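You operate a simulated robot arm through the tools that you are given. There is no shell and no other tool. Be economical: measure what you need, move in short steps, check, and stop when the job is done.

You run a simulated robot arm. Do the job below in one go: nothing can be reset, and whatever is moved stays where it is left.

## Task
Fetch the teal step gauge and set it on the orange plate.
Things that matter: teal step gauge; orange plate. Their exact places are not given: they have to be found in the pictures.

Only the result counts: the job must be done as asked and must still hold three seconds after the hand-in. Knocking over, shifting, dropping, spilling or breaking anything else fails it.

## Robot
A 6-joint arm with a two-finger parallel gripper on a trunk, on a base that drives. Base frame: it is fixed to the floor where the robot stands at the start and does not move with it; the origin is under the middle of the robot, x ahead of it, y to its left, z up. Lengths are in m, angles in degrees, forces in N, time in s.
With the tool pointing down near the work surface it reaches from about 0.48 to 0.88 m from the robot's upright axis, wherever it stands. Its first joint turns from -115.0 to 115.0 degrees. Places, roughly: orange plate [0.5, 1.75, 1]. Payload 4.2 kg.
The tool frame sits at the grasp point between the pads (the TCP): z along the fingers, y along the line on which they close. The tips reach 0.023 m beyond it. The gripper opens to 0.094 m. The fingers are 0.038 m wide and 0.01 m thick; the gripper's body (0.054 by 0.096 m) begins 0.039 m behind the TCP.
Orientation is that of the tool frame in the base frame, as a unit quaternion [x, y, z, w]. With the fingers straight down and closing along the base's y, the tool's x points along the base's -x, its y along +y and its z along -z.

## Interface
- The arm moves only by the tool arm_command. Its argument "deltas" is a list of rows, each an object of numbers (a shift or turn left out is 0, a gripper value left out holds the last): "dx", "dy", "dz": the shift along the tool's x, y, z in units of 20 mm (1.0 is 20 mm); "wx", "wy", "wz": the turn, a rotation vector about the tool's x, y, z in units of 5 degrees (1.0 is 5 degrees); "grip": the gripper command, from -1 (shut) to 1 (fully open), values between in proportion. In form: [{"dx": .., "dy": .., "dz": .., "wx": .., "wy": .., "wz": .., "grip": ..}, ...]. A call has 1 to 20 rows; each row shifts and turns the commanded pose from where the row before left it, along the tool's axes as they then stand. A call with a number of a shift or a turn outside -1 to 1 is refused whole. Rows are played at 5 a second. More than 0.05 m and 8.6 degrees between two rows, or a gripper value outside its range, and nothing of the call is played. A pose out of reach is approached as far as the arm can. The call stops where the force on the tool passes 40 N (or 10 N more than at its start, if that is more) or the arm is blocked; 0.2 s more then pass. Each finger travels about 0.108 m/s and halts on what it meets, pressing with about 43 N; the grip force reading is that of the motor and also rises with nothing between the fingers. The clock runs only during rows and for 0.2 s after the last one: add rows that do not move to give the fingers time. It gives the time, the measured TCP pose, the force on the tool (base axes), the opening and the grip force at its end, in the units of the frame above (readings bear some noise).
- Cameras (640 x 400 px; columns grow to the right, rows downward): "scene" is now at [0.2304, 0.1554, 1.3491]; the picture's right is [-0.46, -0.89, 0.00], its down [-0.47, 0.24, -0.85] and it looks along [0.75, -0.39, -0.53] (base axes); focal length 256 px, centre (320, 200). "wrist" rides on the gripper at [-0.039, 0, -0.044] in the tool frame; the picture's right is [0.00, -1.00, 0.00], its down [0.97, 0.00, -0.24] and it looks along [0.24, 0.00, 0.97] (tool axes); focal length 218 px, centre (320, 200).
- camera(camera): a new picture of that camera. The clock stands still meanwhile.
- move_column(by): slides the trunk up (or, below 0, down) by that many m; the arm and the scene camera ride with it, the base frame stays. It gives what a move gives, with no picture.
- base_move(legs): drives the robot by 1 to 6 legs, each [ahead, turn to the left] in m and degrees, along the robot's own axes; the way and the turn of a leg run together, so that a leg with both is an arc; at most 1.5 m and 180 degrees a leg. The arm and the cameras ride along, it lands a little off, and it stops where it bumps. It gives what a move gives.
- aim_head(pan, tilt): turns the head with the scene camera to pan (to the left, within 80 degrees either way) and tilt (down, from -29 to 69), counted from straight ahead of the robot. It gives what a move gives.
- locate(camera, pixels): for up to 12 pixels [column, row] of the newest picture of that camera ("zoom" is the newest enlarged one), the place [x, y, z] in the base frame of the surface seen there, good to about 0.003 m. The clock stands still meanwhile.
- zoom(camera, box): a new picture of the part [left, top, right, bottom] of that camera's present view, enlarged. The clock stands still meanwhile.
- sign_off(): hands the job in; it is judged then, once.

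Work in short steps. Measure before you move; look again where a grasp or a placing could have gone wrong, and mend it. You have 80 turns and 68 pictures in all, those below and enlarged ones among them. Open the gripper and draw the arm clear of the work before you hand the job in, unless the task says otherwise; then end with one line.

The tools are called after ">>>" by a JSON object that holds its "api" and its "payload". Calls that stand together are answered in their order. arm_command: Moves the arm, as the interface text tells. Its arguments: {"type":"object","properties":{"deltas":{"type":"array","items":{"type":"object","properties":{"dx":{"type":"number"},"dy":{"type":"number"},"dz":{"type":"number"},"wx":{"type":"number"},"wy":{"type":"number"},"wz":{"type":"number"},"grip":{"type":"number"}}}}},"required":["deltas"]} The other tools are called the same way: move_column (by) slides the trunk up or down; base_move (legs) drives the base; aim_head (pan, tilt) turns the head that bears the scene camera; camera (camera) takes a picture; locate (camera, pixels) gives the place of the surface under pixels of a picture; zoom (camera, box) takes an enlarged picture of a part of a camera's view; sign_off () hands the job in.

At the start:

```text
time_s: 0.0
tool_pos: [0.6003, 0.0489, 1.1359]
ee_rot: [0.0, 1.0, 0.0, 0.0]
wrist_force: [-0.4, -0.1, 0.9]
width: 0.094
grip_force: 0.0
trunk travel left (down, up): [-0.7, 0.29]
robot x, y, heading: [-0.0007, 0.0031, -0.2]
head pan, tilt: [-27.4, 32.0]
```

scene: 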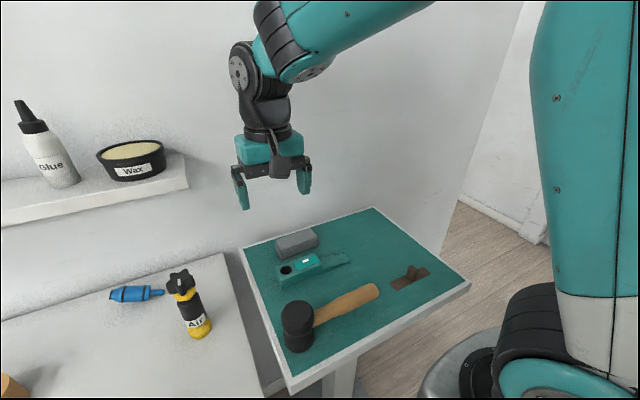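
wrist: 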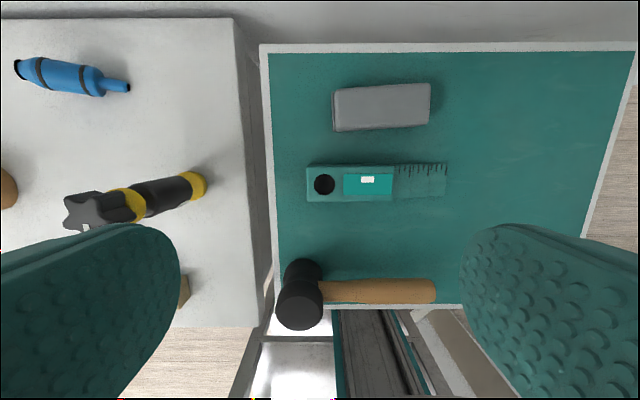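

The wrist view shows a teal gauge-like object at about (375,182) on a teal board. I'll zoom in and measure it.

>>> {"api": "zoom", "payload": {"camera": "wrist", "box": [260, 60, 500, 240]}}

>>> {"api": "locate", "payload": {"camera": "wrist", "pixels": [[308, 170], [308, 200], [324, 185], [368, 180], [391, 170], [391, 198], [400, 180], [444, 180], [380, 105], [380, 225], [310, 290], [430, 290]]}}

>>> {"api": "aim_head", "payload": {"pan": 70, "tilt": 25}}

>>> {"api": "camera", "payload": {"camera": "scene"}}

```text
2.22 times, centred on (380, 150) of wrist
```

zoom: 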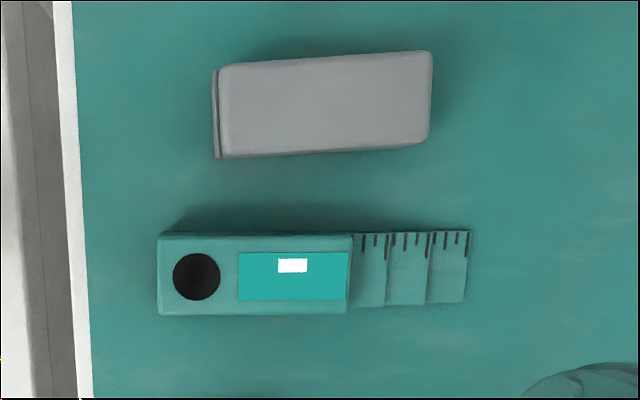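

```text
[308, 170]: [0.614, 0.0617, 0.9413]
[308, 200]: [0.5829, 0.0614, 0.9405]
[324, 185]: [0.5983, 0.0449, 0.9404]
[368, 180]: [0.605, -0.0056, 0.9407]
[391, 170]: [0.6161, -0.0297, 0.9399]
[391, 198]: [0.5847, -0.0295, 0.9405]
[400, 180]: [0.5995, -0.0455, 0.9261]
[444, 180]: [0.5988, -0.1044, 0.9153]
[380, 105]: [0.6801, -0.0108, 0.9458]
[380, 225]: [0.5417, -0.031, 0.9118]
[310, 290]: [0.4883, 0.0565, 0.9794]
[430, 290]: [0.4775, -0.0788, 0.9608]
```

```text
time_s: 1.7
tool_pos: [0.6008, 0.0491, 1.1353]
ee_rot: [0.0, 1.0, 0.0, 0.0]
wrist_force: [-0.3, 0.7, 1.4]
width: 0.0941
grip_force: 0.0
trunk travel left (down, up): [-0.7, 0.29]
robot x, y, heading: [0.0036, -0.0007, 0.0]
head pan, tilt: [70.0, 25.0]
```

```text
64 pictures are left
```

scene: 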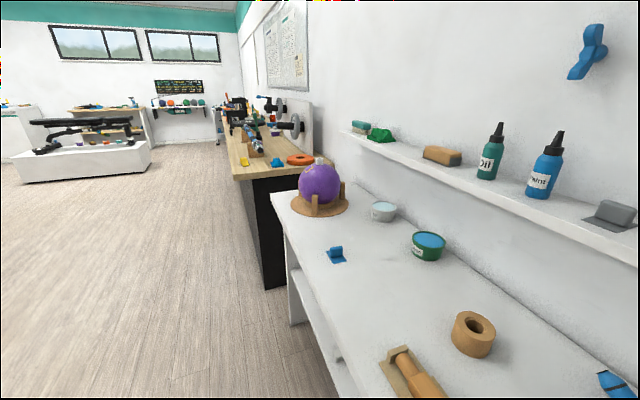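

The gauge body spans x 0.583–0.616 and y −0.03–0.062, with its top at 0.94. Next I'll look closer at what seems to be the orange plate at about (300,160).

>>> {"api": "zoom", "payload": {"camera": "scene", "box": [210, 80, 370, 180]}}

>>> {"api": "locate", "payload": {"camera": "scene", "pixels": [[288, 160], [300, 159], [312, 160], [320, 160], [277, 162], [245, 162], [236, 178], [290, 177], [320, 185], [272, 198], [293, 125], [263, 287]]}}

```text
4.00 times, centred on (290, 130) of scene
```

zoom: 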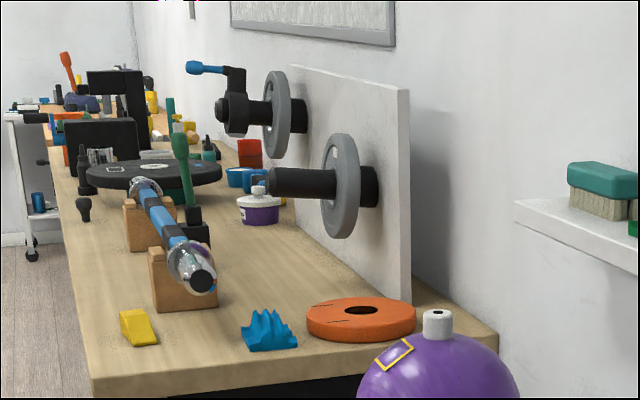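

```text
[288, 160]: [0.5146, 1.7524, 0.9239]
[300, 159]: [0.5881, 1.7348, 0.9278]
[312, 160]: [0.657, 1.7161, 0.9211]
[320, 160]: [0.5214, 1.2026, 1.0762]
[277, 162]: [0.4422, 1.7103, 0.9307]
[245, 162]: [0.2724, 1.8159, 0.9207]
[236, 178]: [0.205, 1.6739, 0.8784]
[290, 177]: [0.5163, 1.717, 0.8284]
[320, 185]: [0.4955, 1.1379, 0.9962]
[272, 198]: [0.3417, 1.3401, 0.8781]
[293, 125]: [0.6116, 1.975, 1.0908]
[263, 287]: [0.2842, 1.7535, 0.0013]
```

The disc at about (0.585, 1.76, 0.93) looks like the orange plate; I'll check it from nearby later. First I shift over the gauge and turn the tool 90° so the fingers close along x, partly opened to miss the grey block.

>>> {"api": "arm_command", "payload": {"deltas": [{"dy": -1, "grip": 0.4}, {"dy": -1}, {"wz": 1}, {"wz": 1}, {"wz": 1}, {"wz": 1}, {"wz": 1}, {"wz": 1}, {"wz": 1}, {"wz": 1}, {"wz": 1}, {"wz": 1}, {"wz": 1}, {"wz": 1}, {"wz": 1}, {"wz": 1}, {"wz": 1}, {"wz": 1}, {"wz": 1}, {"wz": 1}]}}

>>> {"api": "camera", "payload": {"camera": "wrist"}}

```text
time_s: 5.9
tool_pos: [0.6019, 0.0098, 1.1353]
ee_rot: [0.708, 0.706, 0.001, 0.0]
wrist_force: [0.3, -0.1, -1.1]
width: 0.0658
grip_force: 0.0
trunk travel left (down, up): [-0.7, 0.29]
robot x, y, heading: [0.0029, 0.0011, 0.1]
head pan, tilt: [70.0, 25.0]
```

```text
62 pictures are left
```

wrist: 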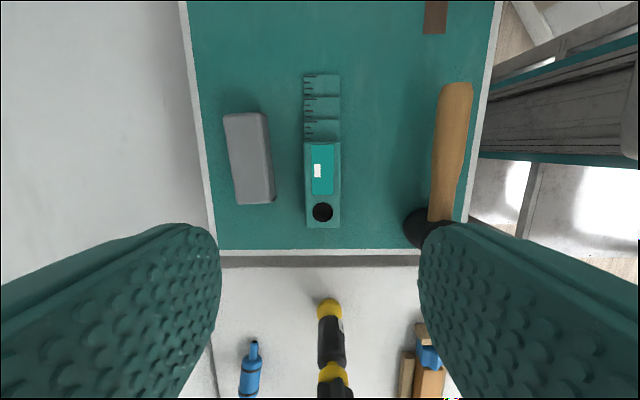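

The gauge is now lengthwise in the picture, body at columns 305–340. I'll measure its edges and the block's nearest edge before going down.

>>> {"api": "locate", "payload": {"camera": "wrist", "pixels": [[307, 150], [307, 220], [339, 150], [339, 220], [269, 185], [272, 200], [323, 225], [322, 80], [432, 180], [290, 185], [337, 80], [308, 80]]}}

```text
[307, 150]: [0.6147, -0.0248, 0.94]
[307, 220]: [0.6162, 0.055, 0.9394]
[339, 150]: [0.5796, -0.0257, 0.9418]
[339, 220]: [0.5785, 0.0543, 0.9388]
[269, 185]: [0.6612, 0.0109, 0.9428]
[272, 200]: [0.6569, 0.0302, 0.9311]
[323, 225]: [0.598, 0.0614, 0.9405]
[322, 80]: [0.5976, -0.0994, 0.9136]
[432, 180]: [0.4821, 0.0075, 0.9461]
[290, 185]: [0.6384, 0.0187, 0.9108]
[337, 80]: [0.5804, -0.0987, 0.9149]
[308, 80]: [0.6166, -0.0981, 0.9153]
```

Gauge body centre is x≈0.5975, about 38 mm wide; the fingers fit between it and the block at 0.655. I'm going down to z≈0.939.

>>> {"api": "arm_command", "payload": {"deltas": [{"dy": -0.22, "dx": -0.3}, {"dz": 1}, {"dz": 1}, {"dz": 1}, {"dz": 1}, {"dz": 1}, {"dz": 1}, {"dz": 1}, {"dz": 1}, {"dz": 0.9}, {}, {}]}}

>>> {"api": "camera", "payload": {"camera": "wrist"}}

```text
time_s: 8.5
tool_pos: [0.5959, 0.0023, 0.9565]
ee_rot: [0.707, 0.707, 0.0, 0.0]
wrist_force: [0.8, -0.2, -0.5]
width: 0.0659
grip_force: 0.1
trunk travel left (down, up): [-0.7, 0.29]
robot x, y, heading: [0.0009, -0.0011, 0.1]
head pan, tilt: [70.0, 25.0]
```

```text
61 pictures are left
```

wrist: 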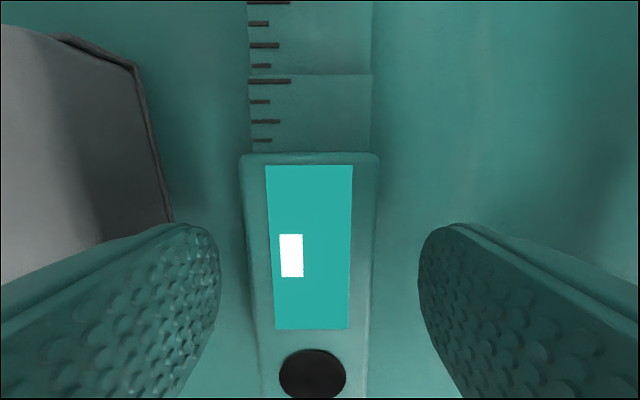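

The fingers straddle the gauge and clear the grey block. I go down the last 17 mm and close.

>>> {"api": "arm_command", "payload": {"deltas": [{"dz": 0.85, "dy": 0.08}, {}, {"grip": -1}, {}, {}, {}, {}]}}

>>> {"api": "arm_command", "payload": {"deltas": [{"dz": -1}, {"dz": -1}, {}, {}]}}

>>> {"api": "camera", "payload": {"camera": "wrist"}}

```text
time_s: 10.1
tool_pos: [0.5982, 0.0025, 0.9405]
ee_rot: [0.707, 0.707, 0.0, 0.0]
wrist_force: [-0.1, -0.1, -0.4]
width: 0.0401
grip_force: 43.2
trunk travel left (down, up): [-0.7, 0.29]
robot x, y, heading: [0.0005, 0.0002, 0.1]
head pan, tilt: [70.0, 25.0]
```

```text
time_s: 11.1
tool_pos: [0.5965, 0.0029, 0.9793]
ee_rot: [0.707, 0.707, 0.0, 0.0]
wrist_force: [0.2, 0.0, -0.4]
width: 0.0001
grip_force: 43.0
trunk travel left (down, up): [-0.7, 0.29]
robot x, y, heading: [-0.0004, 0.0019, 0.1]
head pan, tilt: [70.0, 25.0]
```

```text
60 pictures are left
```

wrist: 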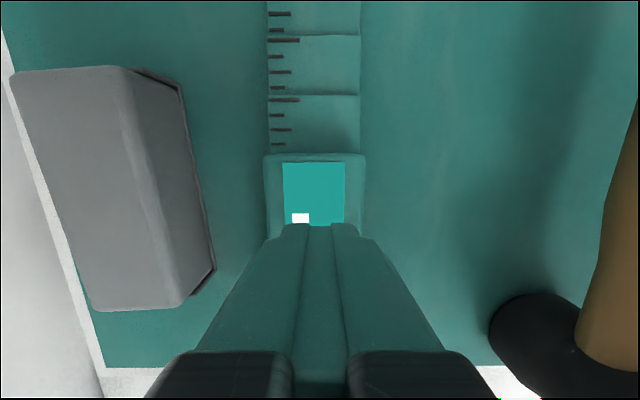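

The fingers shut to 0 on the lift, so the gauge slipped out and stayed put. I'll look at its shape closely.

>>> {"api": "arm_command", "payload": {"deltas": [{"dz": -1, "grip": 0.4}, {"dz": -1}, {"dz": -1}, {"dx": -1}, {"dx": -1}, {"dx": -1}, {}]}}

>>> {"api": "camera", "payload": {"camera": "wrist"}}

>>> {"api": "aim_head", "payload": {"pan": -5, "tilt": 45}}

>>> {"api": "camera", "payload": {"camera": "scene"}}

```text
time_s: 12.7
tool_pos: [0.5982, -0.0577, 1.0425]
ee_rot: [0.707, 0.707, 0.0, -0.001]
wrist_force: [-1.0, -0.2, 0.7]
width: 0.0658
grip_force: 0.0
trunk travel left (down, up): [-0.7, 0.29]
robot x, y, heading: [0.0005, -0.0036, 0.1]
head pan, tilt: [70.0, 25.0]
```

```text
59 pictures are left
```

wrist: 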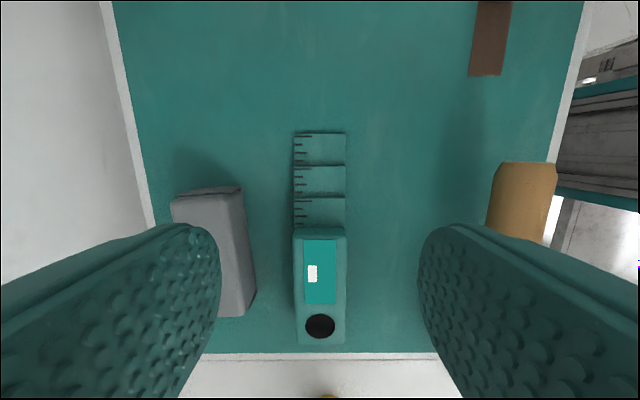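

```text
time_s: 14.2
tool_pos: [0.5995, -0.0574, 1.0413]
ee_rot: [0.707, 0.708, 0.0, 0.0]
wrist_force: [0.3, 0.1, 0.4]
width: 0.066
grip_force: 0.1
trunk travel left (down, up): [-0.7, 0.29]
robot x, y, heading: [0.0037, 0.0026, 0.1]
head pan, tilt: [-5.0, 45.0]
```

```text
58 pictures are left
```

scene: 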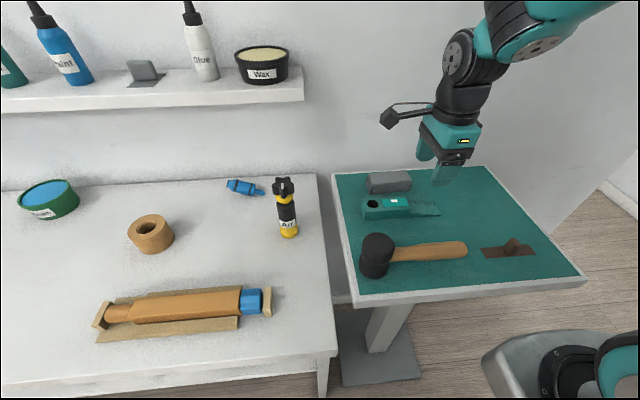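

>>> {"api": "zoom", "payload": {"camera": "scene", "box": [340, 160, 460, 235]}}

>>> {"api": "zoom", "payload": {"camera": "wrist", "box": [260, 120, 380, 350]}}

```text
5.33 times, centred on (400, 198) of scene
```

zoom: 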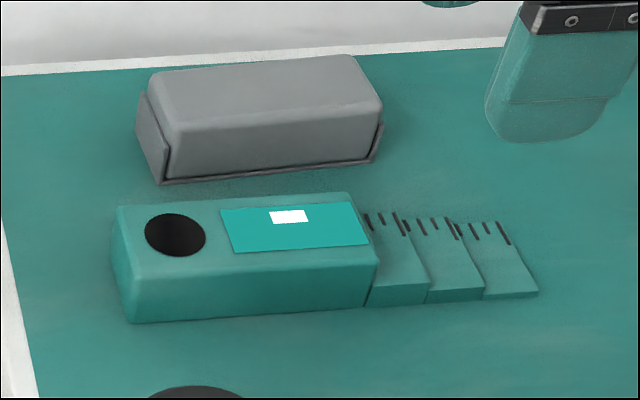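

```text
1.74 times, centred on (320, 235) of wrist
```

zoom: 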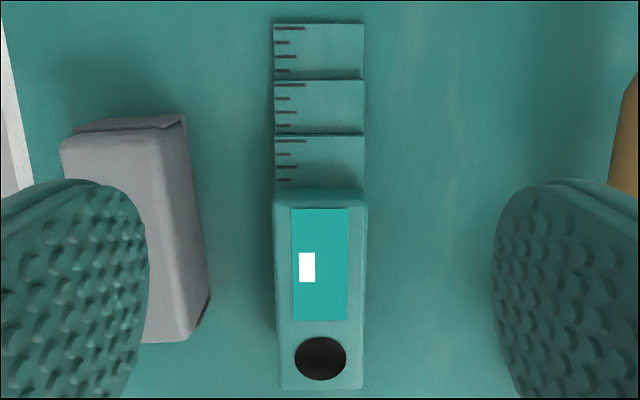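

The sides look upright and the gauge hasn't moved, so it is either heavy or slippery. I'll re-grip deeper and lift slowly while reading the forces.

>>> {"api": "arm_command", "payload": {"deltas": [{"dx": 1}, {"dx": 1}, {"dx": 0.9}, {"dz": 1}, {"dz": 1}, {"dz": 1}, {"dz": 1}, {"dz": 1}, {"dz": 0.2}, {}, {}]}}

>>> {"api": "arm_command", "payload": {"deltas": [{"dz": 0.1}, {"grip": -1}, {}, {}, {}, {}, {}, {}]}}

>>> {"api": "arm_command", "payload": {"deltas": [{"dz": -0.05}, {"dz": -0.05}, {"dz": -0.05}, {"dz": -0.05}, {"dz": -0.05}, {}]}}

>>> {"api": "camera", "payload": {"camera": "wrist"}}

```text
time_s: 16.6
tool_pos: [0.599, 0.0006, 0.9362]
ee_rot: [0.707, 0.707, 0.0, 0.0]
wrist_force: [-0.1, -0.1, 0.7]
width: 0.0658
grip_force: 0.0
trunk travel left (down, up): [-0.7, 0.29]
robot x, y, heading: [0.0031, -0.0026, -0.0]
head pan, tilt: [-5.0, 45.0]
```

```text
time_s: 18.4
tool_pos: [0.5992, 0.0018, 0.9351]
ee_rot: [0.707, 0.707, 0.0, 0.0]
wrist_force: [2.0, -1.5, 3.9]
width: 0.0401
grip_force: 43.5
trunk travel left (down, up): [-0.7, 0.29]
robot x, y, heading: [0.0005, 0.003, 0.1]
head pan, tilt: [-5.0, 45.0]
```

```text
time_s: 19.8
tool_pos: [0.5988, 0.0008, 0.9392]
ee_rot: [0.707, 0.707, 0.0, 0.0]
wrist_force: [-0.6, 0.4, -1.1]
width: 0.0402
grip_force: 42.6
trunk travel left (down, up): [-0.7, 0.29]
robot x, y, heading: [-0.0011, 0.001, 0.2]
head pan, tilt: [-5.0, 45.0]
```

```text
55 pictures are left
```

wrist: 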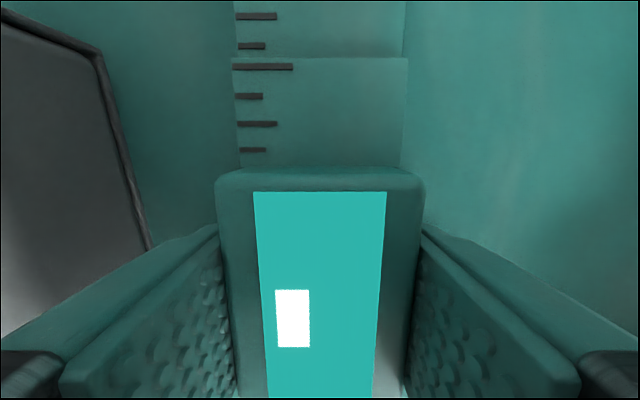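

The grip still reads 0.040 after a 4 mm lift. I'll check whether the gauge top has risen with it.

>>> {"api": "locate", "payload": {"camera": "wrist", "pixels": [[320, 180], [320, 250], [320, 350], [320, 140], [320, 80], [320, 20], [480, 100]]}}

>>> {"api": "arm_command", "payload": {"deltas": [{"dz": -0.05}, {"dz": -0.05}, {"dz": -0.05}, {"dz": -0.05}, {"dz": -0.05}, {"dz": -0.05}, {"dz": -0.05}, {"dz": -0.05}, {}]}}

>>> {"api": "camera", "payload": {"camera": "wrist"}}

>>> {"api": "locate", "payload": {"camera": "wrist", "pixels": [[320, 180], [320, 250], [320, 350], [320, 140], [320, 80], [320, 20], [480, 100]]}}

```text
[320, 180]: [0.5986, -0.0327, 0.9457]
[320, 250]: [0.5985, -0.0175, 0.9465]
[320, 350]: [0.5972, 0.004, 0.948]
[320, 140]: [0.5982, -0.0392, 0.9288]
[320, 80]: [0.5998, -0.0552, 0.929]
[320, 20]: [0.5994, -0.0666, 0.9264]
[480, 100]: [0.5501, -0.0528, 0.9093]
```

```text
time_s: 21.8
tool_pos: [0.5985, -0.0004, 0.9479]
ee_rot: [0.707, 0.707, -0.001, 0.0]
wrist_force: [1.1, 0.3, -0.5]
width: 0.0402
grip_force: 42.6
trunk travel left (down, up): [-0.7, 0.29]
robot x, y, heading: [-0.0021, -0.0005, 0.2]
head pan, tilt: [-5.0, 45.0]
```

```text
54 pictures are left
```

wrist: 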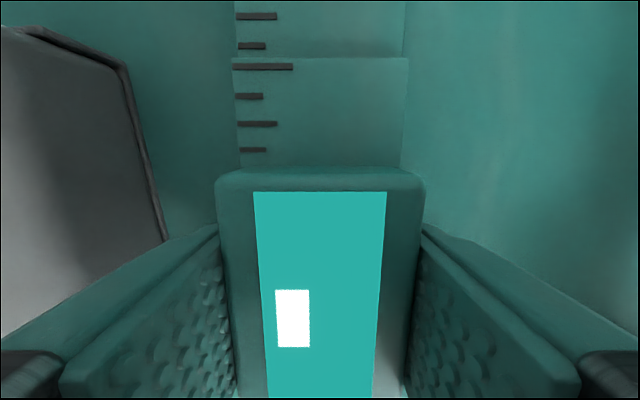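

```text
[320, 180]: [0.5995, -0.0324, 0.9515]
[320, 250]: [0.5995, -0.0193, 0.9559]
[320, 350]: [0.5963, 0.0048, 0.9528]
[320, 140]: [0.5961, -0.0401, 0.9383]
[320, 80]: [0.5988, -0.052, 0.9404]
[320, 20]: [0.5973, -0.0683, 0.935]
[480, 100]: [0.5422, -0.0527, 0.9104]
```

The gauge follows rigidly now, its top up from 0.940 to about 0.953, and looks unchanged in the fingers. I'll keep lifting gently.

>>> {"api": "arm_command", "payload": {"deltas": [{"dz": -0.05}, {"dz": -0.07}, {"dz": -0.1}, {"dz": -0.1}, {"dz": -0.12}, {"dz": -0.12}, {"dz": -0.15}, {"dz": -0.15}, {"dz": -0.15}, {"dz": -0.15}, {"dz": -0.15}, {"dz": -0.15}, {"dz": -0.15}, {"dz": -0.15}, {"dz": -0.12}, {"dz": -0.12}, {"dz": -0.1}, {"dz": -0.07}, {"dz": -0.05}, {}]}}

>>> {"api": "camera", "payload": {"camera": "wrist"}}

```text
time_s: 26.0
tool_pos: [0.5981, 0.002, 0.9931]
ee_rot: [0.707, 0.707, -0.001, 0.001]
wrist_force: [0.2, -0.9, -0.6]
width: 0.0401
grip_force: 43.0
trunk travel left (down, up): [-0.7, 0.29]
robot x, y, heading: [-0.0005, 0.0016, 0.1]
head pan, tilt: [-5.0, 45.0]
```

```text
53 pictures are left
```

wrist: 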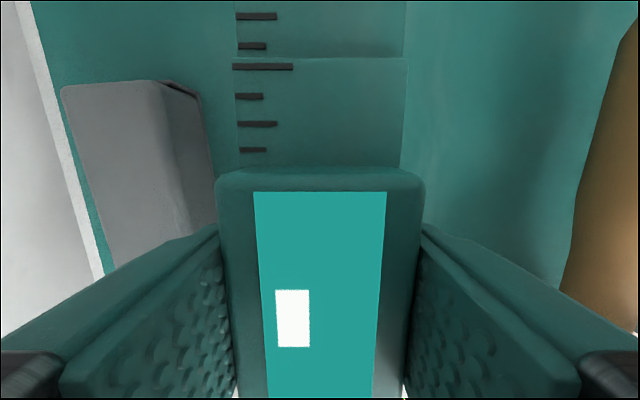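

It holds with no slip. I'll test the trunk with a small rise and then look.

>>> {"api": "move_column", "payload": {"by": 0.02}}

>>> {"api": "camera", "payload": {"camera": "wrist"}}

```text
time_s: 26.7
tool_pos: [0.5989, 0.0002, 1.0135]
ee_rot: [0.707, 0.707, 0.0, 0.001]
wrist_force: [-0.7, 0.1, -0.2]
width: 0.0402
grip_force: 42.9
trunk travel left (down, up): [-0.72, 0.27]
robot x, y, heading: [-0.0003, 0.0035, 0.0]
head pan, tilt: [-5.0, 45.0]
```

```text
52 pictures are left
```

wrist: 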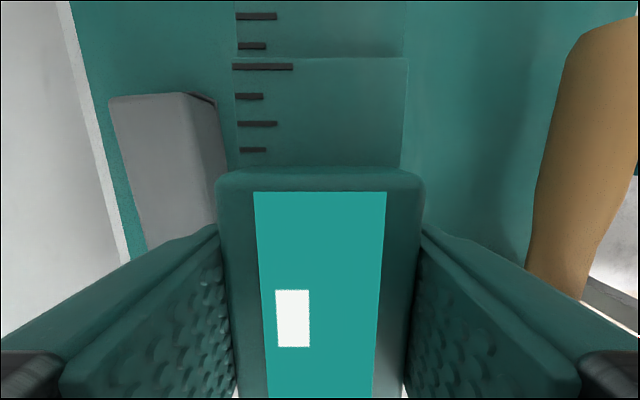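

Still solid. I'll raise the trunk by 0.25, then check the view.

>>> {"api": "move_column", "payload": {"by": 0.25}}

>>> {"api": "base_move", "payload": {"legs": [[-0.25, 0]]}}

>>> {"api": "camera", "payload": {"camera": "wrist"}}

>>> {"api": "aim_head", "payload": {"pan": 75, "tilt": 30}}

>>> {"api": "camera", "payload": {"camera": "scene"}}

```text
time_s: 29.2
tool_pos: [0.5987, 0.0018, 1.2622]
ee_rot: [0.707, 0.707, 0.0, 0.0]
wrist_force: [-0.2, -0.1, -0.3]
width: 0.0401
grip_force: 42.8
trunk travel left (down, up): [-0.97, 0.02]
robot x, y, heading: [-0.0026, -0.0043, -0.1]
head pan, tilt: [-5.0, 45.0]
```

```text
time_s: 31.1
tool_pos: [0.3471, 0.0039, 1.2624]
ee_rot: [0.705, 0.709, 0.0, 0.001]
wrist_force: [0.1, 1.0, -1.1]
width: 0.0399
grip_force: 42.9
trunk travel left (down, up): [-0.97, 0.02]
robot x, y, heading: [-0.2503, 0.0008, 0.4]
head pan, tilt: [-5.0, 45.0]
```

```text
51 pictures are left
```

wrist: 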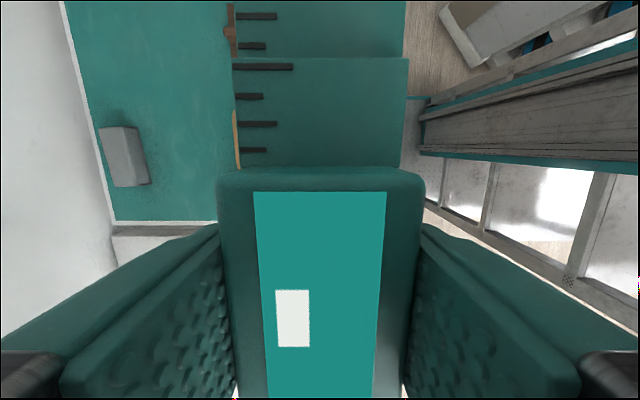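

```text
time_s: 32.6
tool_pos: [0.3483, 0.0033, 1.2619]
ee_rot: [0.705, 0.709, 0.0, 0.0]
wrist_force: [0.5, 0.7, -1.3]
width: 0.04
grip_force: 43.2
trunk travel left (down, up): [-0.97, 0.02]
robot x, y, heading: [-0.2522, -0.0017, 0.6]
head pan, tilt: [75.0, 30.0]
```

```text
50 pictures are left
```

scene: 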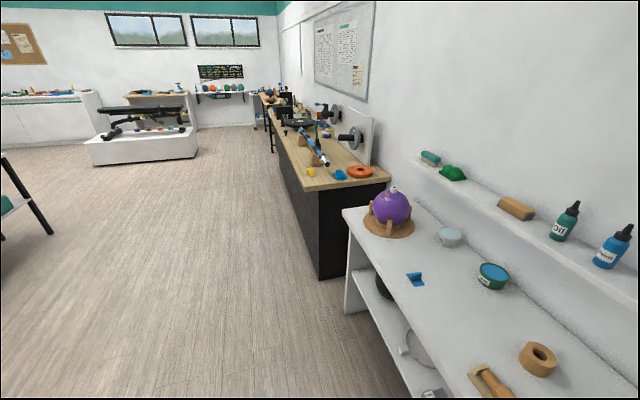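

The floor alongside is clear and the gauge is held unchanged. I'll measure the obstacles and the plate before driving.

>>> {"api": "locate", "payload": {"camera": "scene", "pixels": [[50, 232], [346, 168], [360, 172], [373, 171], [320, 278], [300, 188], [388, 178], [322, 158], [338, 172], [368, 160], [348, 300], [278, 135]]}}

>>> {"api": "base_move", "payload": {"legs": [[0, 89.5]]}}

>>> {"api": "aim_head", "payload": {"pan": -20, "tilt": 30}}

>>> {"api": "camera", "payload": {"camera": "scene"}}

```text
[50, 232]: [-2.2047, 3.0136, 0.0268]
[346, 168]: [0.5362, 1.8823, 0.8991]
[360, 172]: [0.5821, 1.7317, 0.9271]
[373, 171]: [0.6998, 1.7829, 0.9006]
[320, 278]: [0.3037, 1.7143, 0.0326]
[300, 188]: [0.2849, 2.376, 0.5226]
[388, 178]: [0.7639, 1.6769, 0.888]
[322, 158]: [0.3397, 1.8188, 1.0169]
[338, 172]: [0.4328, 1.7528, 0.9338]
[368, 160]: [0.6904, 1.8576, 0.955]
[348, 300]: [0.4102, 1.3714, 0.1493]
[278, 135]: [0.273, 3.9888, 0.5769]
```

```text
time_s: 36.8
tool_pos: [-0.2552, 0.5978, 1.2626]
ee_rot: [-0.003, 1.0, 0.0, 0.0]
wrist_force: [0.1, -0.4, -1.8]
width: 0.0404
grip_force: 42.4
trunk travel left (down, up): [-0.97, 0.02]
robot x, y, heading: [-0.2451, -0.0005, 90.2]
head pan, tilt: [75.0, 30.0]
```

```text
time_s: 38.5
tool_pos: [-0.2558, 0.5978, 1.2626]
ee_rot: [-0.003, 1.0, 0.0, -0.001]
wrist_force: [0.7, 0.9, -1.4]
width: 0.04
grip_force: 43.2
trunk travel left (down, up): [-0.97, 0.02]
robot x, y, heading: [-0.2497, -0.0004, 90.0]
head pan, tilt: [-20.0, 30.0]
```

```text
49 pictures are left
```

scene: 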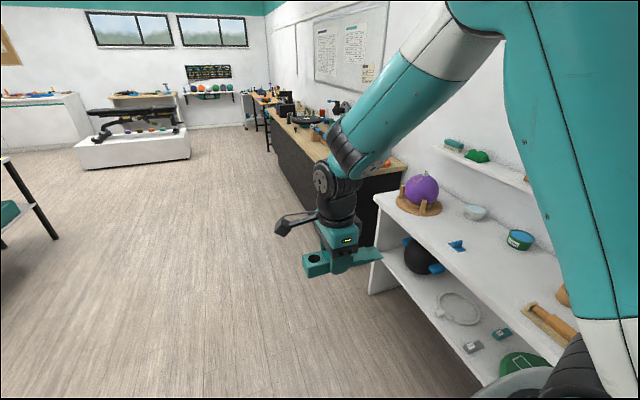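

All clear; gauge held level. I drive ahead to y≈1.76 and turn right to face the bench.

>>> {"api": "base_move", "payload": {"legs": [[1.3, 0], [0.46, 0], [0, -90]]}}

>>> {"api": "aim_head", "payload": {"pan": 0, "tilt": 40}}

>>> {"api": "camera", "payload": {"camera": "scene"}}

>>> {"api": "camera", "payload": {"camera": "wrist"}}

```text
time_s: 51.4
tool_pos: [0.3197, 1.8135, 1.2624]
ee_rot: [0.694, 0.72, 0.0, -0.001]
wrist_force: [0.2, -0.3, -0.6]
width: 0.0401
grip_force: 43.0
trunk travel left (down, up): [-0.97, 0.02]
robot x, y, heading: [-0.2758, 1.793, 2.3]
head pan, tilt: [-20.0, 30.0]
```

```text
time_s: 52.2
tool_pos: [0.3205, 1.8149, 1.2623]
ee_rot: [0.694, 0.72, 0.0, 0.0]
wrist_force: [-0.3, -1.3, -1.2]
width: 0.0401
grip_force: 43.1
trunk travel left (down, up): [-0.97, 0.02]
robot x, y, heading: [-0.2793, 1.7897, 2.2]
head pan, tilt: [0.0, 40.0]
```

```text
48 pictures are left
```

scene: 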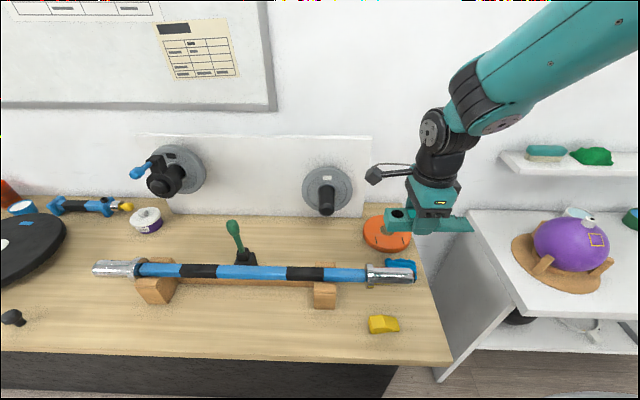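

```text
47 pictures are left
```

wrist: 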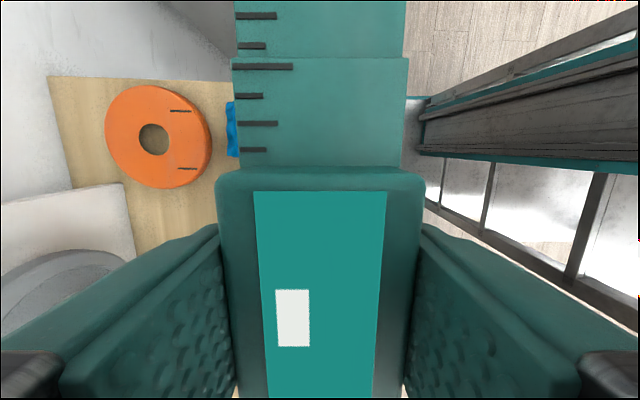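

The wrist view shows the plate clearly at (158,138) with its centre hole. I'll measure it along with the hub, board and barbell end.

>>> {"api": "locate", "payload": {"camera": "wrist", "pixels": [[112, 140], [202, 150], [150, 92], [165, 183], [154, 138], [190, 110], [230, 130], [125, 190], [60, 90]]}}

>>> {"api": "locate", "payload": {"camera": "scene", "pixels": [[326, 208], [350, 188], [410, 276], [367, 180], [375, 245], [385, 323], [325, 172], [237, 226]]}}

```text
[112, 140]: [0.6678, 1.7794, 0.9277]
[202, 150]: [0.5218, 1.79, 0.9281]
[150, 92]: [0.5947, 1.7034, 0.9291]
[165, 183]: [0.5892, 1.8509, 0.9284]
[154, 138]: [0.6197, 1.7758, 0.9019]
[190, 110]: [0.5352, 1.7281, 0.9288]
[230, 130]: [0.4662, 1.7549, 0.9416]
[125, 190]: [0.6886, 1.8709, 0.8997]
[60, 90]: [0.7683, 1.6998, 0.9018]
```

```text
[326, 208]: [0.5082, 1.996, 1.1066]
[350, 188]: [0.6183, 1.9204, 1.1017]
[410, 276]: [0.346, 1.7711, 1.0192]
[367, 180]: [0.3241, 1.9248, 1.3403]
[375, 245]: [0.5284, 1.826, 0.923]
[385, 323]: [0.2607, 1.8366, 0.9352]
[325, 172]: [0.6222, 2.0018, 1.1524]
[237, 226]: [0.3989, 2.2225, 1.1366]
```

The plate is centred at about (0.594, 1.777), 0.15 across, top at z 0.928. The gripper's side box would come near the handwheel, so I'll turn the tool back with the box toward the robot and drive a bit closer.

>>> {"api": "base_move", "payload": {"legs": [[0.1, 0]]}}

>>> {"api": "arm_command", "payload": {"deltas": [{"wz": -0.4}, {"wz": -0.7}, {"wz": -0.95}, {"wz": -0.97}, {"wz": -0.97}, {"wz": -0.97}, {"wz": -0.97}, {"wz": -0.97}, {"wz": -0.97}, {"wz": -0.97}, {"wz": -0.97}, {"wz": -0.97}, {"wz": -0.97}, {"wz": -0.97}, {"wz": -0.97}, {"wz": -0.97}, {"wz": -0.97}, {"wz": -0.95}, {"wz": -0.7}, {"wz": -0.4}]}}

>>> {"api": "camera", "payload": {"camera": "wrist"}}

>>> {"api": "camera", "payload": {"camera": "scene"}}

```text
time_s: 53.3
tool_pos: [0.419, 1.816, 1.262]
ee_rot: [0.694, 0.72, 0.0, 0.0]
wrist_force: [0.1, -0.2, -0.3]
width: 0.0402
grip_force: 43.2
trunk travel left (down, up): [-0.97, 0.02]
robot x, y, heading: [-0.1814, 1.7912, 2.3]
head pan, tilt: [0.0, 40.0]
```

```text
time_s: 57.5
tool_pos: [0.4198, 1.816, 1.2635]
ee_rot: [-0.005, 1.0, 0.0, 0.0]
wrist_force: [-0.9, -0.3, -1.5]
width: 0.0401
grip_force: 43.2
trunk travel left (down, up): [-0.97, 0.02]
robot x, y, heading: [-0.1769, 1.7956, 2.2]
head pan, tilt: [0.0, 40.0]
```

```text
46 pictures are left
```

wrist: 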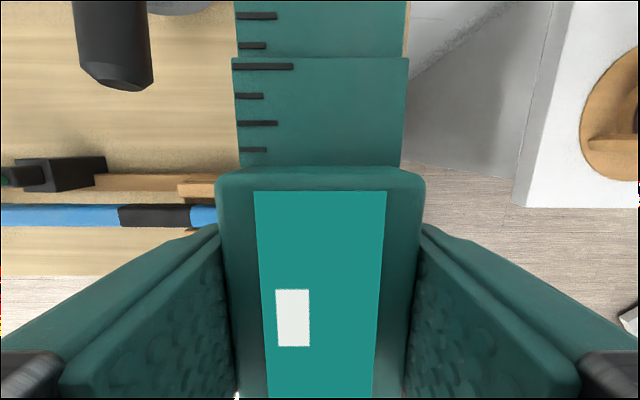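

```text
45 pictures are left
```

scene: 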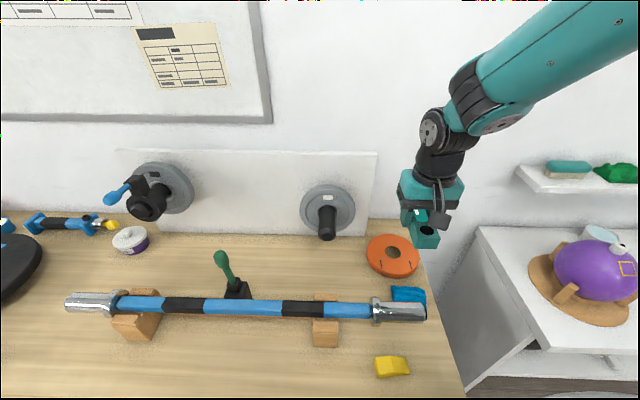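

Held firmly and now aligned with the tail forward. I move the TCP to over the plate at (0.585, 1.777), staying high.

>>> {"api": "arm_command", "payload": {"deltas": [{"dx": -0.15, "dy": -0.05}, {"dx": -0.3, "dy": -0.1}, {"dx": -0.45, "dy": -0.1}, {"dx": -0.5, "dy": -0.1}, {"dx": -0.5, "dy": -0.12}, {"dx": -0.5, "dy": -0.12}, {"dx": -0.5, "dy": -0.12}, {"dx": -0.5, "dy": -0.12}, {"dx": -0.5, "dy": -0.12}, {"dx": -0.5, "dy": -0.12}, {"dx": -0.5, "dy": -0.12}, {"dx": -0.5, "dy": -0.12}, {"dx": -0.5, "dy": -0.12}, {"dx": -0.5, "dy": -0.12}, {"dx": -0.5, "dy": -0.12}, {"dx": -0.5, "dy": -0.12}, {"dx": -0.45, "dy": -0.12}, {"dx": -0.3, "dy": -0.08}, {"dx": -0.1}, {}]}}

>>> {"api": "camera", "payload": {"camera": "scene"}}

```text
time_s: 61.7
tool_pos: [0.5849, 1.7781, 1.2629]
ee_rot: [-0.005, 1.0, 0.0, 0.0]
wrist_force: [0.5, -0.1, -1.3]
width: 0.0402
grip_force: 42.9
trunk travel left (down, up): [-0.97, 0.02]
robot x, y, heading: [-0.1754, 1.7945, 2.3]
head pan, tilt: [0.0, 40.0]
```

```text
44 pictures are left
```

scene: 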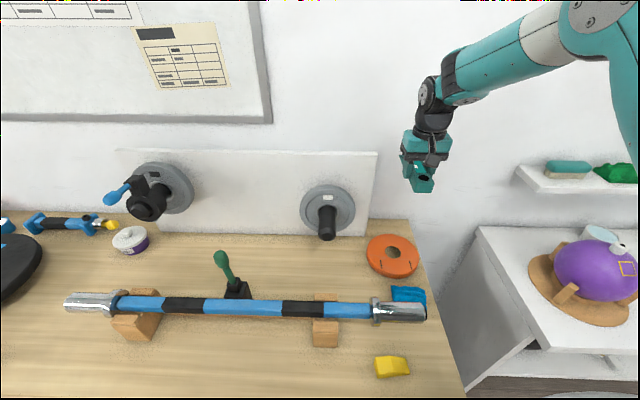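

In position above the plate. I'll re-measure the plate from here, then lower the trunk most of the way.

>>> {"api": "locate", "payload": {"camera": "scene", "pixels": [[370, 252], [416, 256], [392, 238], [394, 268], [395, 253], [425, 178]]}}

>>> {"api": "move_column", "payload": {"by": -0.22}}

>>> {"api": "camera", "payload": {"camera": "scene"}}

>>> {"api": "camera", "payload": {"camera": "wrist"}}

```text
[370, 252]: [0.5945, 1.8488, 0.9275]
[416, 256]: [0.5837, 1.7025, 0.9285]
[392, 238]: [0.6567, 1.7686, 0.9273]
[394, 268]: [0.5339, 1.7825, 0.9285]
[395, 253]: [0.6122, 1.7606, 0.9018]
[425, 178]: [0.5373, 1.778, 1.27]
```

```text
time_s: 64.0
tool_pos: [0.5839, 1.7777, 1.0428]
ee_rot: [-0.004, 1.0, 0.0, 0.0]
wrist_force: [-0.8, -0.1, -0.8]
width: 0.0401
grip_force: 43.5
trunk travel left (down, up): [-0.75, 0.24]
robot x, y, heading: [-0.1783, 1.7942, 2.0]
head pan, tilt: [0.0, 40.0]
```

```text
43 pictures are left
```

scene: 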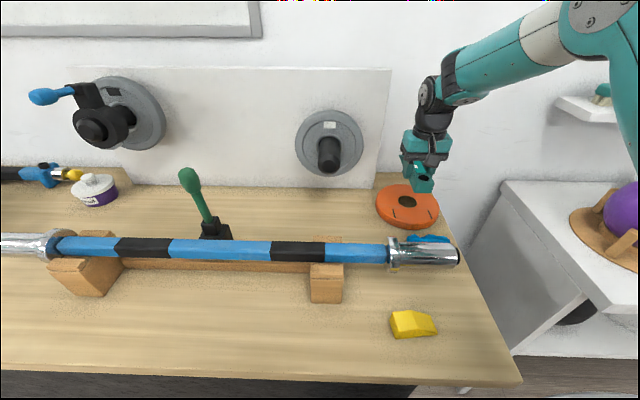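

```text
42 pictures are left
```

wrist: 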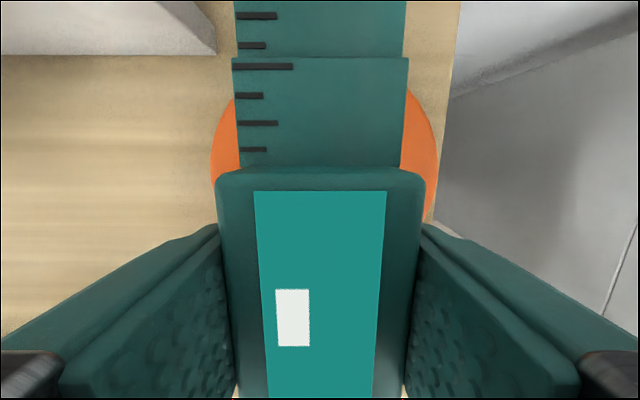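

The gauge is centred over the plate in the wrist view. I lower slowly to just above it (TCP ≈0.957).

>>> {"api": "arm_command", "payload": {"deltas": [{"dz": 0.15}, {"dz": 0.25}, {"dz": 0.3}, {"dz": 0.3}, {"dz": 0.3}, {"dz": 0.3}, {"dz": 0.3}, {"dz": 0.3}, {"dz": 0.3}, {"dz": 0.3}, {"dz": 0.3}, {"dz": 0.3}, {"dz": 0.3}, {"dz": 0.25}, {"dz": 0.2}, {"dz": 0.1}, {}]}}

>>> {"api": "zoom", "payload": {"camera": "scene", "box": [350, 130, 480, 250]}}

```text
time_s: 67.7
tool_pos: [0.5841, 1.7782, 0.9576]
ee_rot: [-0.004, 1.0, 0.0, 0.0]
wrist_force: [-0.4, -1.0, -0.5]
width: 0.0404
grip_force: 42.9
trunk travel left (down, up): [-0.75, 0.24]
robot x, y, heading: [-0.1786, 1.7935, 2.4]
head pan, tilt: [0.0, 40.0]
```

```text
3.33 times, centred on (415, 190) of scene
```

zoom: 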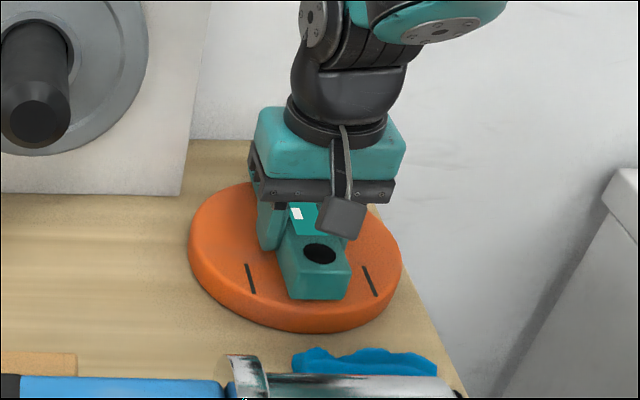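

The gauge hovers just above the plate. I lower in 1 mm steps and watch the force for contact.

>>> {"api": "arm_command", "payload": {"deltas": [{"dz": 0.05}, {"dz": 0.05}, {"dz": 0.05}, {"dz": 0.05}, {}]}}

>>> {"api": "arm_command", "payload": {"deltas": [{"dz": 0.05}, {"dz": 0.05}, {}]}}

```text
time_s: 68.8
tool_pos: [0.5846, 1.7774, 0.953]
ee_rot: [-0.004, 1.0, -0.001, 0.0]
wrist_force: [0.3, 0.5, 0.0]
width: 0.04
grip_force: 42.5
trunk travel left (down, up): [-0.75, 0.24]
robot x, y, heading: [-0.1738, 1.7922, 2.2]
head pan, tilt: [0.0, 40.0]
```

```text
time_s: 69.7
tool_pos: [0.5851, 1.7781, 0.9522]
ee_rot: [-0.004, 1.0, 0.0, 0.001]
wrist_force: [-0.5, -3.1, 12.5]
width: 0.0403
grip_force: 42.9
trunk travel left (down, up): [-0.75, 0.24]
robot x, y, heading: [-0.177, 1.7923, 2.2]
head pan, tilt: [0.0, 40.0]
```

Contact: 12.5 N upward at TCP 0.952. I ease off a little, open the fingers moderately, and rise.

>>> {"api": "arm_command", "payload": {"deltas": [{"dz": -0.05}, {"grip": 0.0}, {"grip": 0.4}, {}, {}]}}

>>> {"api": "arm_command", "payload": {"deltas": [{"dz": -0.2}, {"dz": -0.4}, {"dz": -0.6}, {"dz": -0.8}, {"dz": -1}, {"dz": -1}, {"dz": -1}, {"dz": -1}, {"dz": -1}, {"dz": -1}, {"dz": -1}, {}]}}

>>> {"api": "camera", "payload": {"camera": "wrist"}}

>>> {"api": "zoom", "payload": {"camera": "scene", "box": [350, 130, 480, 250]}}

```text
time_s: 70.8
tool_pos: [0.5843, 1.7779, 0.9524]
ee_rot: [-0.004, 1.0, 0.001, 0.0]
wrist_force: [0.1, 0.0, 0.1]
width: 0.0653
grip_force: 0.1
trunk travel left (down, up): [-0.75, 0.24]
robot x, y, heading: [-0.1778, 1.7894, 2.4]
head pan, tilt: [0.0, 40.0]
```

```text
time_s: 73.5
tool_pos: [0.5846, 1.7777, 1.1332]
ee_rot: [-0.005, 1.0, -0.001, 0.0]
wrist_force: [-0.3, -0.2, -0.2]
width: 0.0658
grip_force: 0.0
trunk travel left (down, up): [-0.75, 0.24]
robot x, y, heading: [-0.1722, 1.7923, 2.2]
head pan, tilt: [0.0, 40.0]
```

```text
40 pictures are left
```

wrist: 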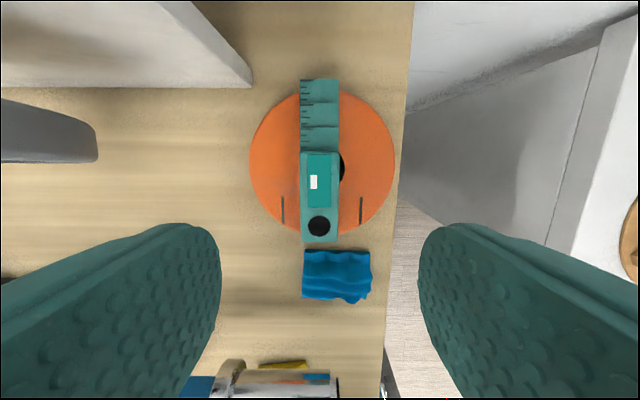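

```text
3.33 times, centred on (415, 190) of scene
```

zoom: 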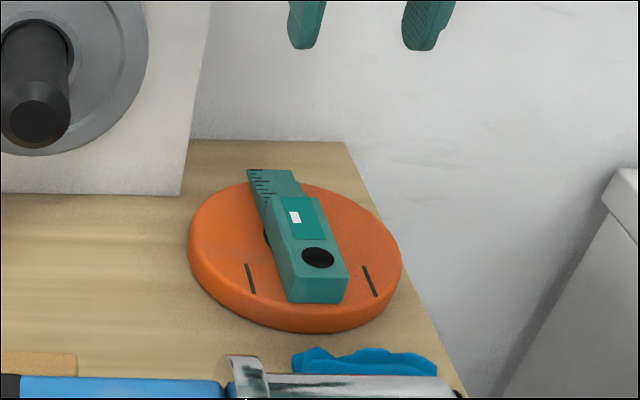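

The gauge lies flat on the orange plate, the fingers are open and the arm is about 18 cm above it. I'll hand in.

>>> {"api": "sign_off", "payload": {}}

```text
The job is handed in.
```

The teal step gauge is lying flat on the orange plate, with the gripper open and the arm drawn clear; the first grasp slipped, but a slower second one held.
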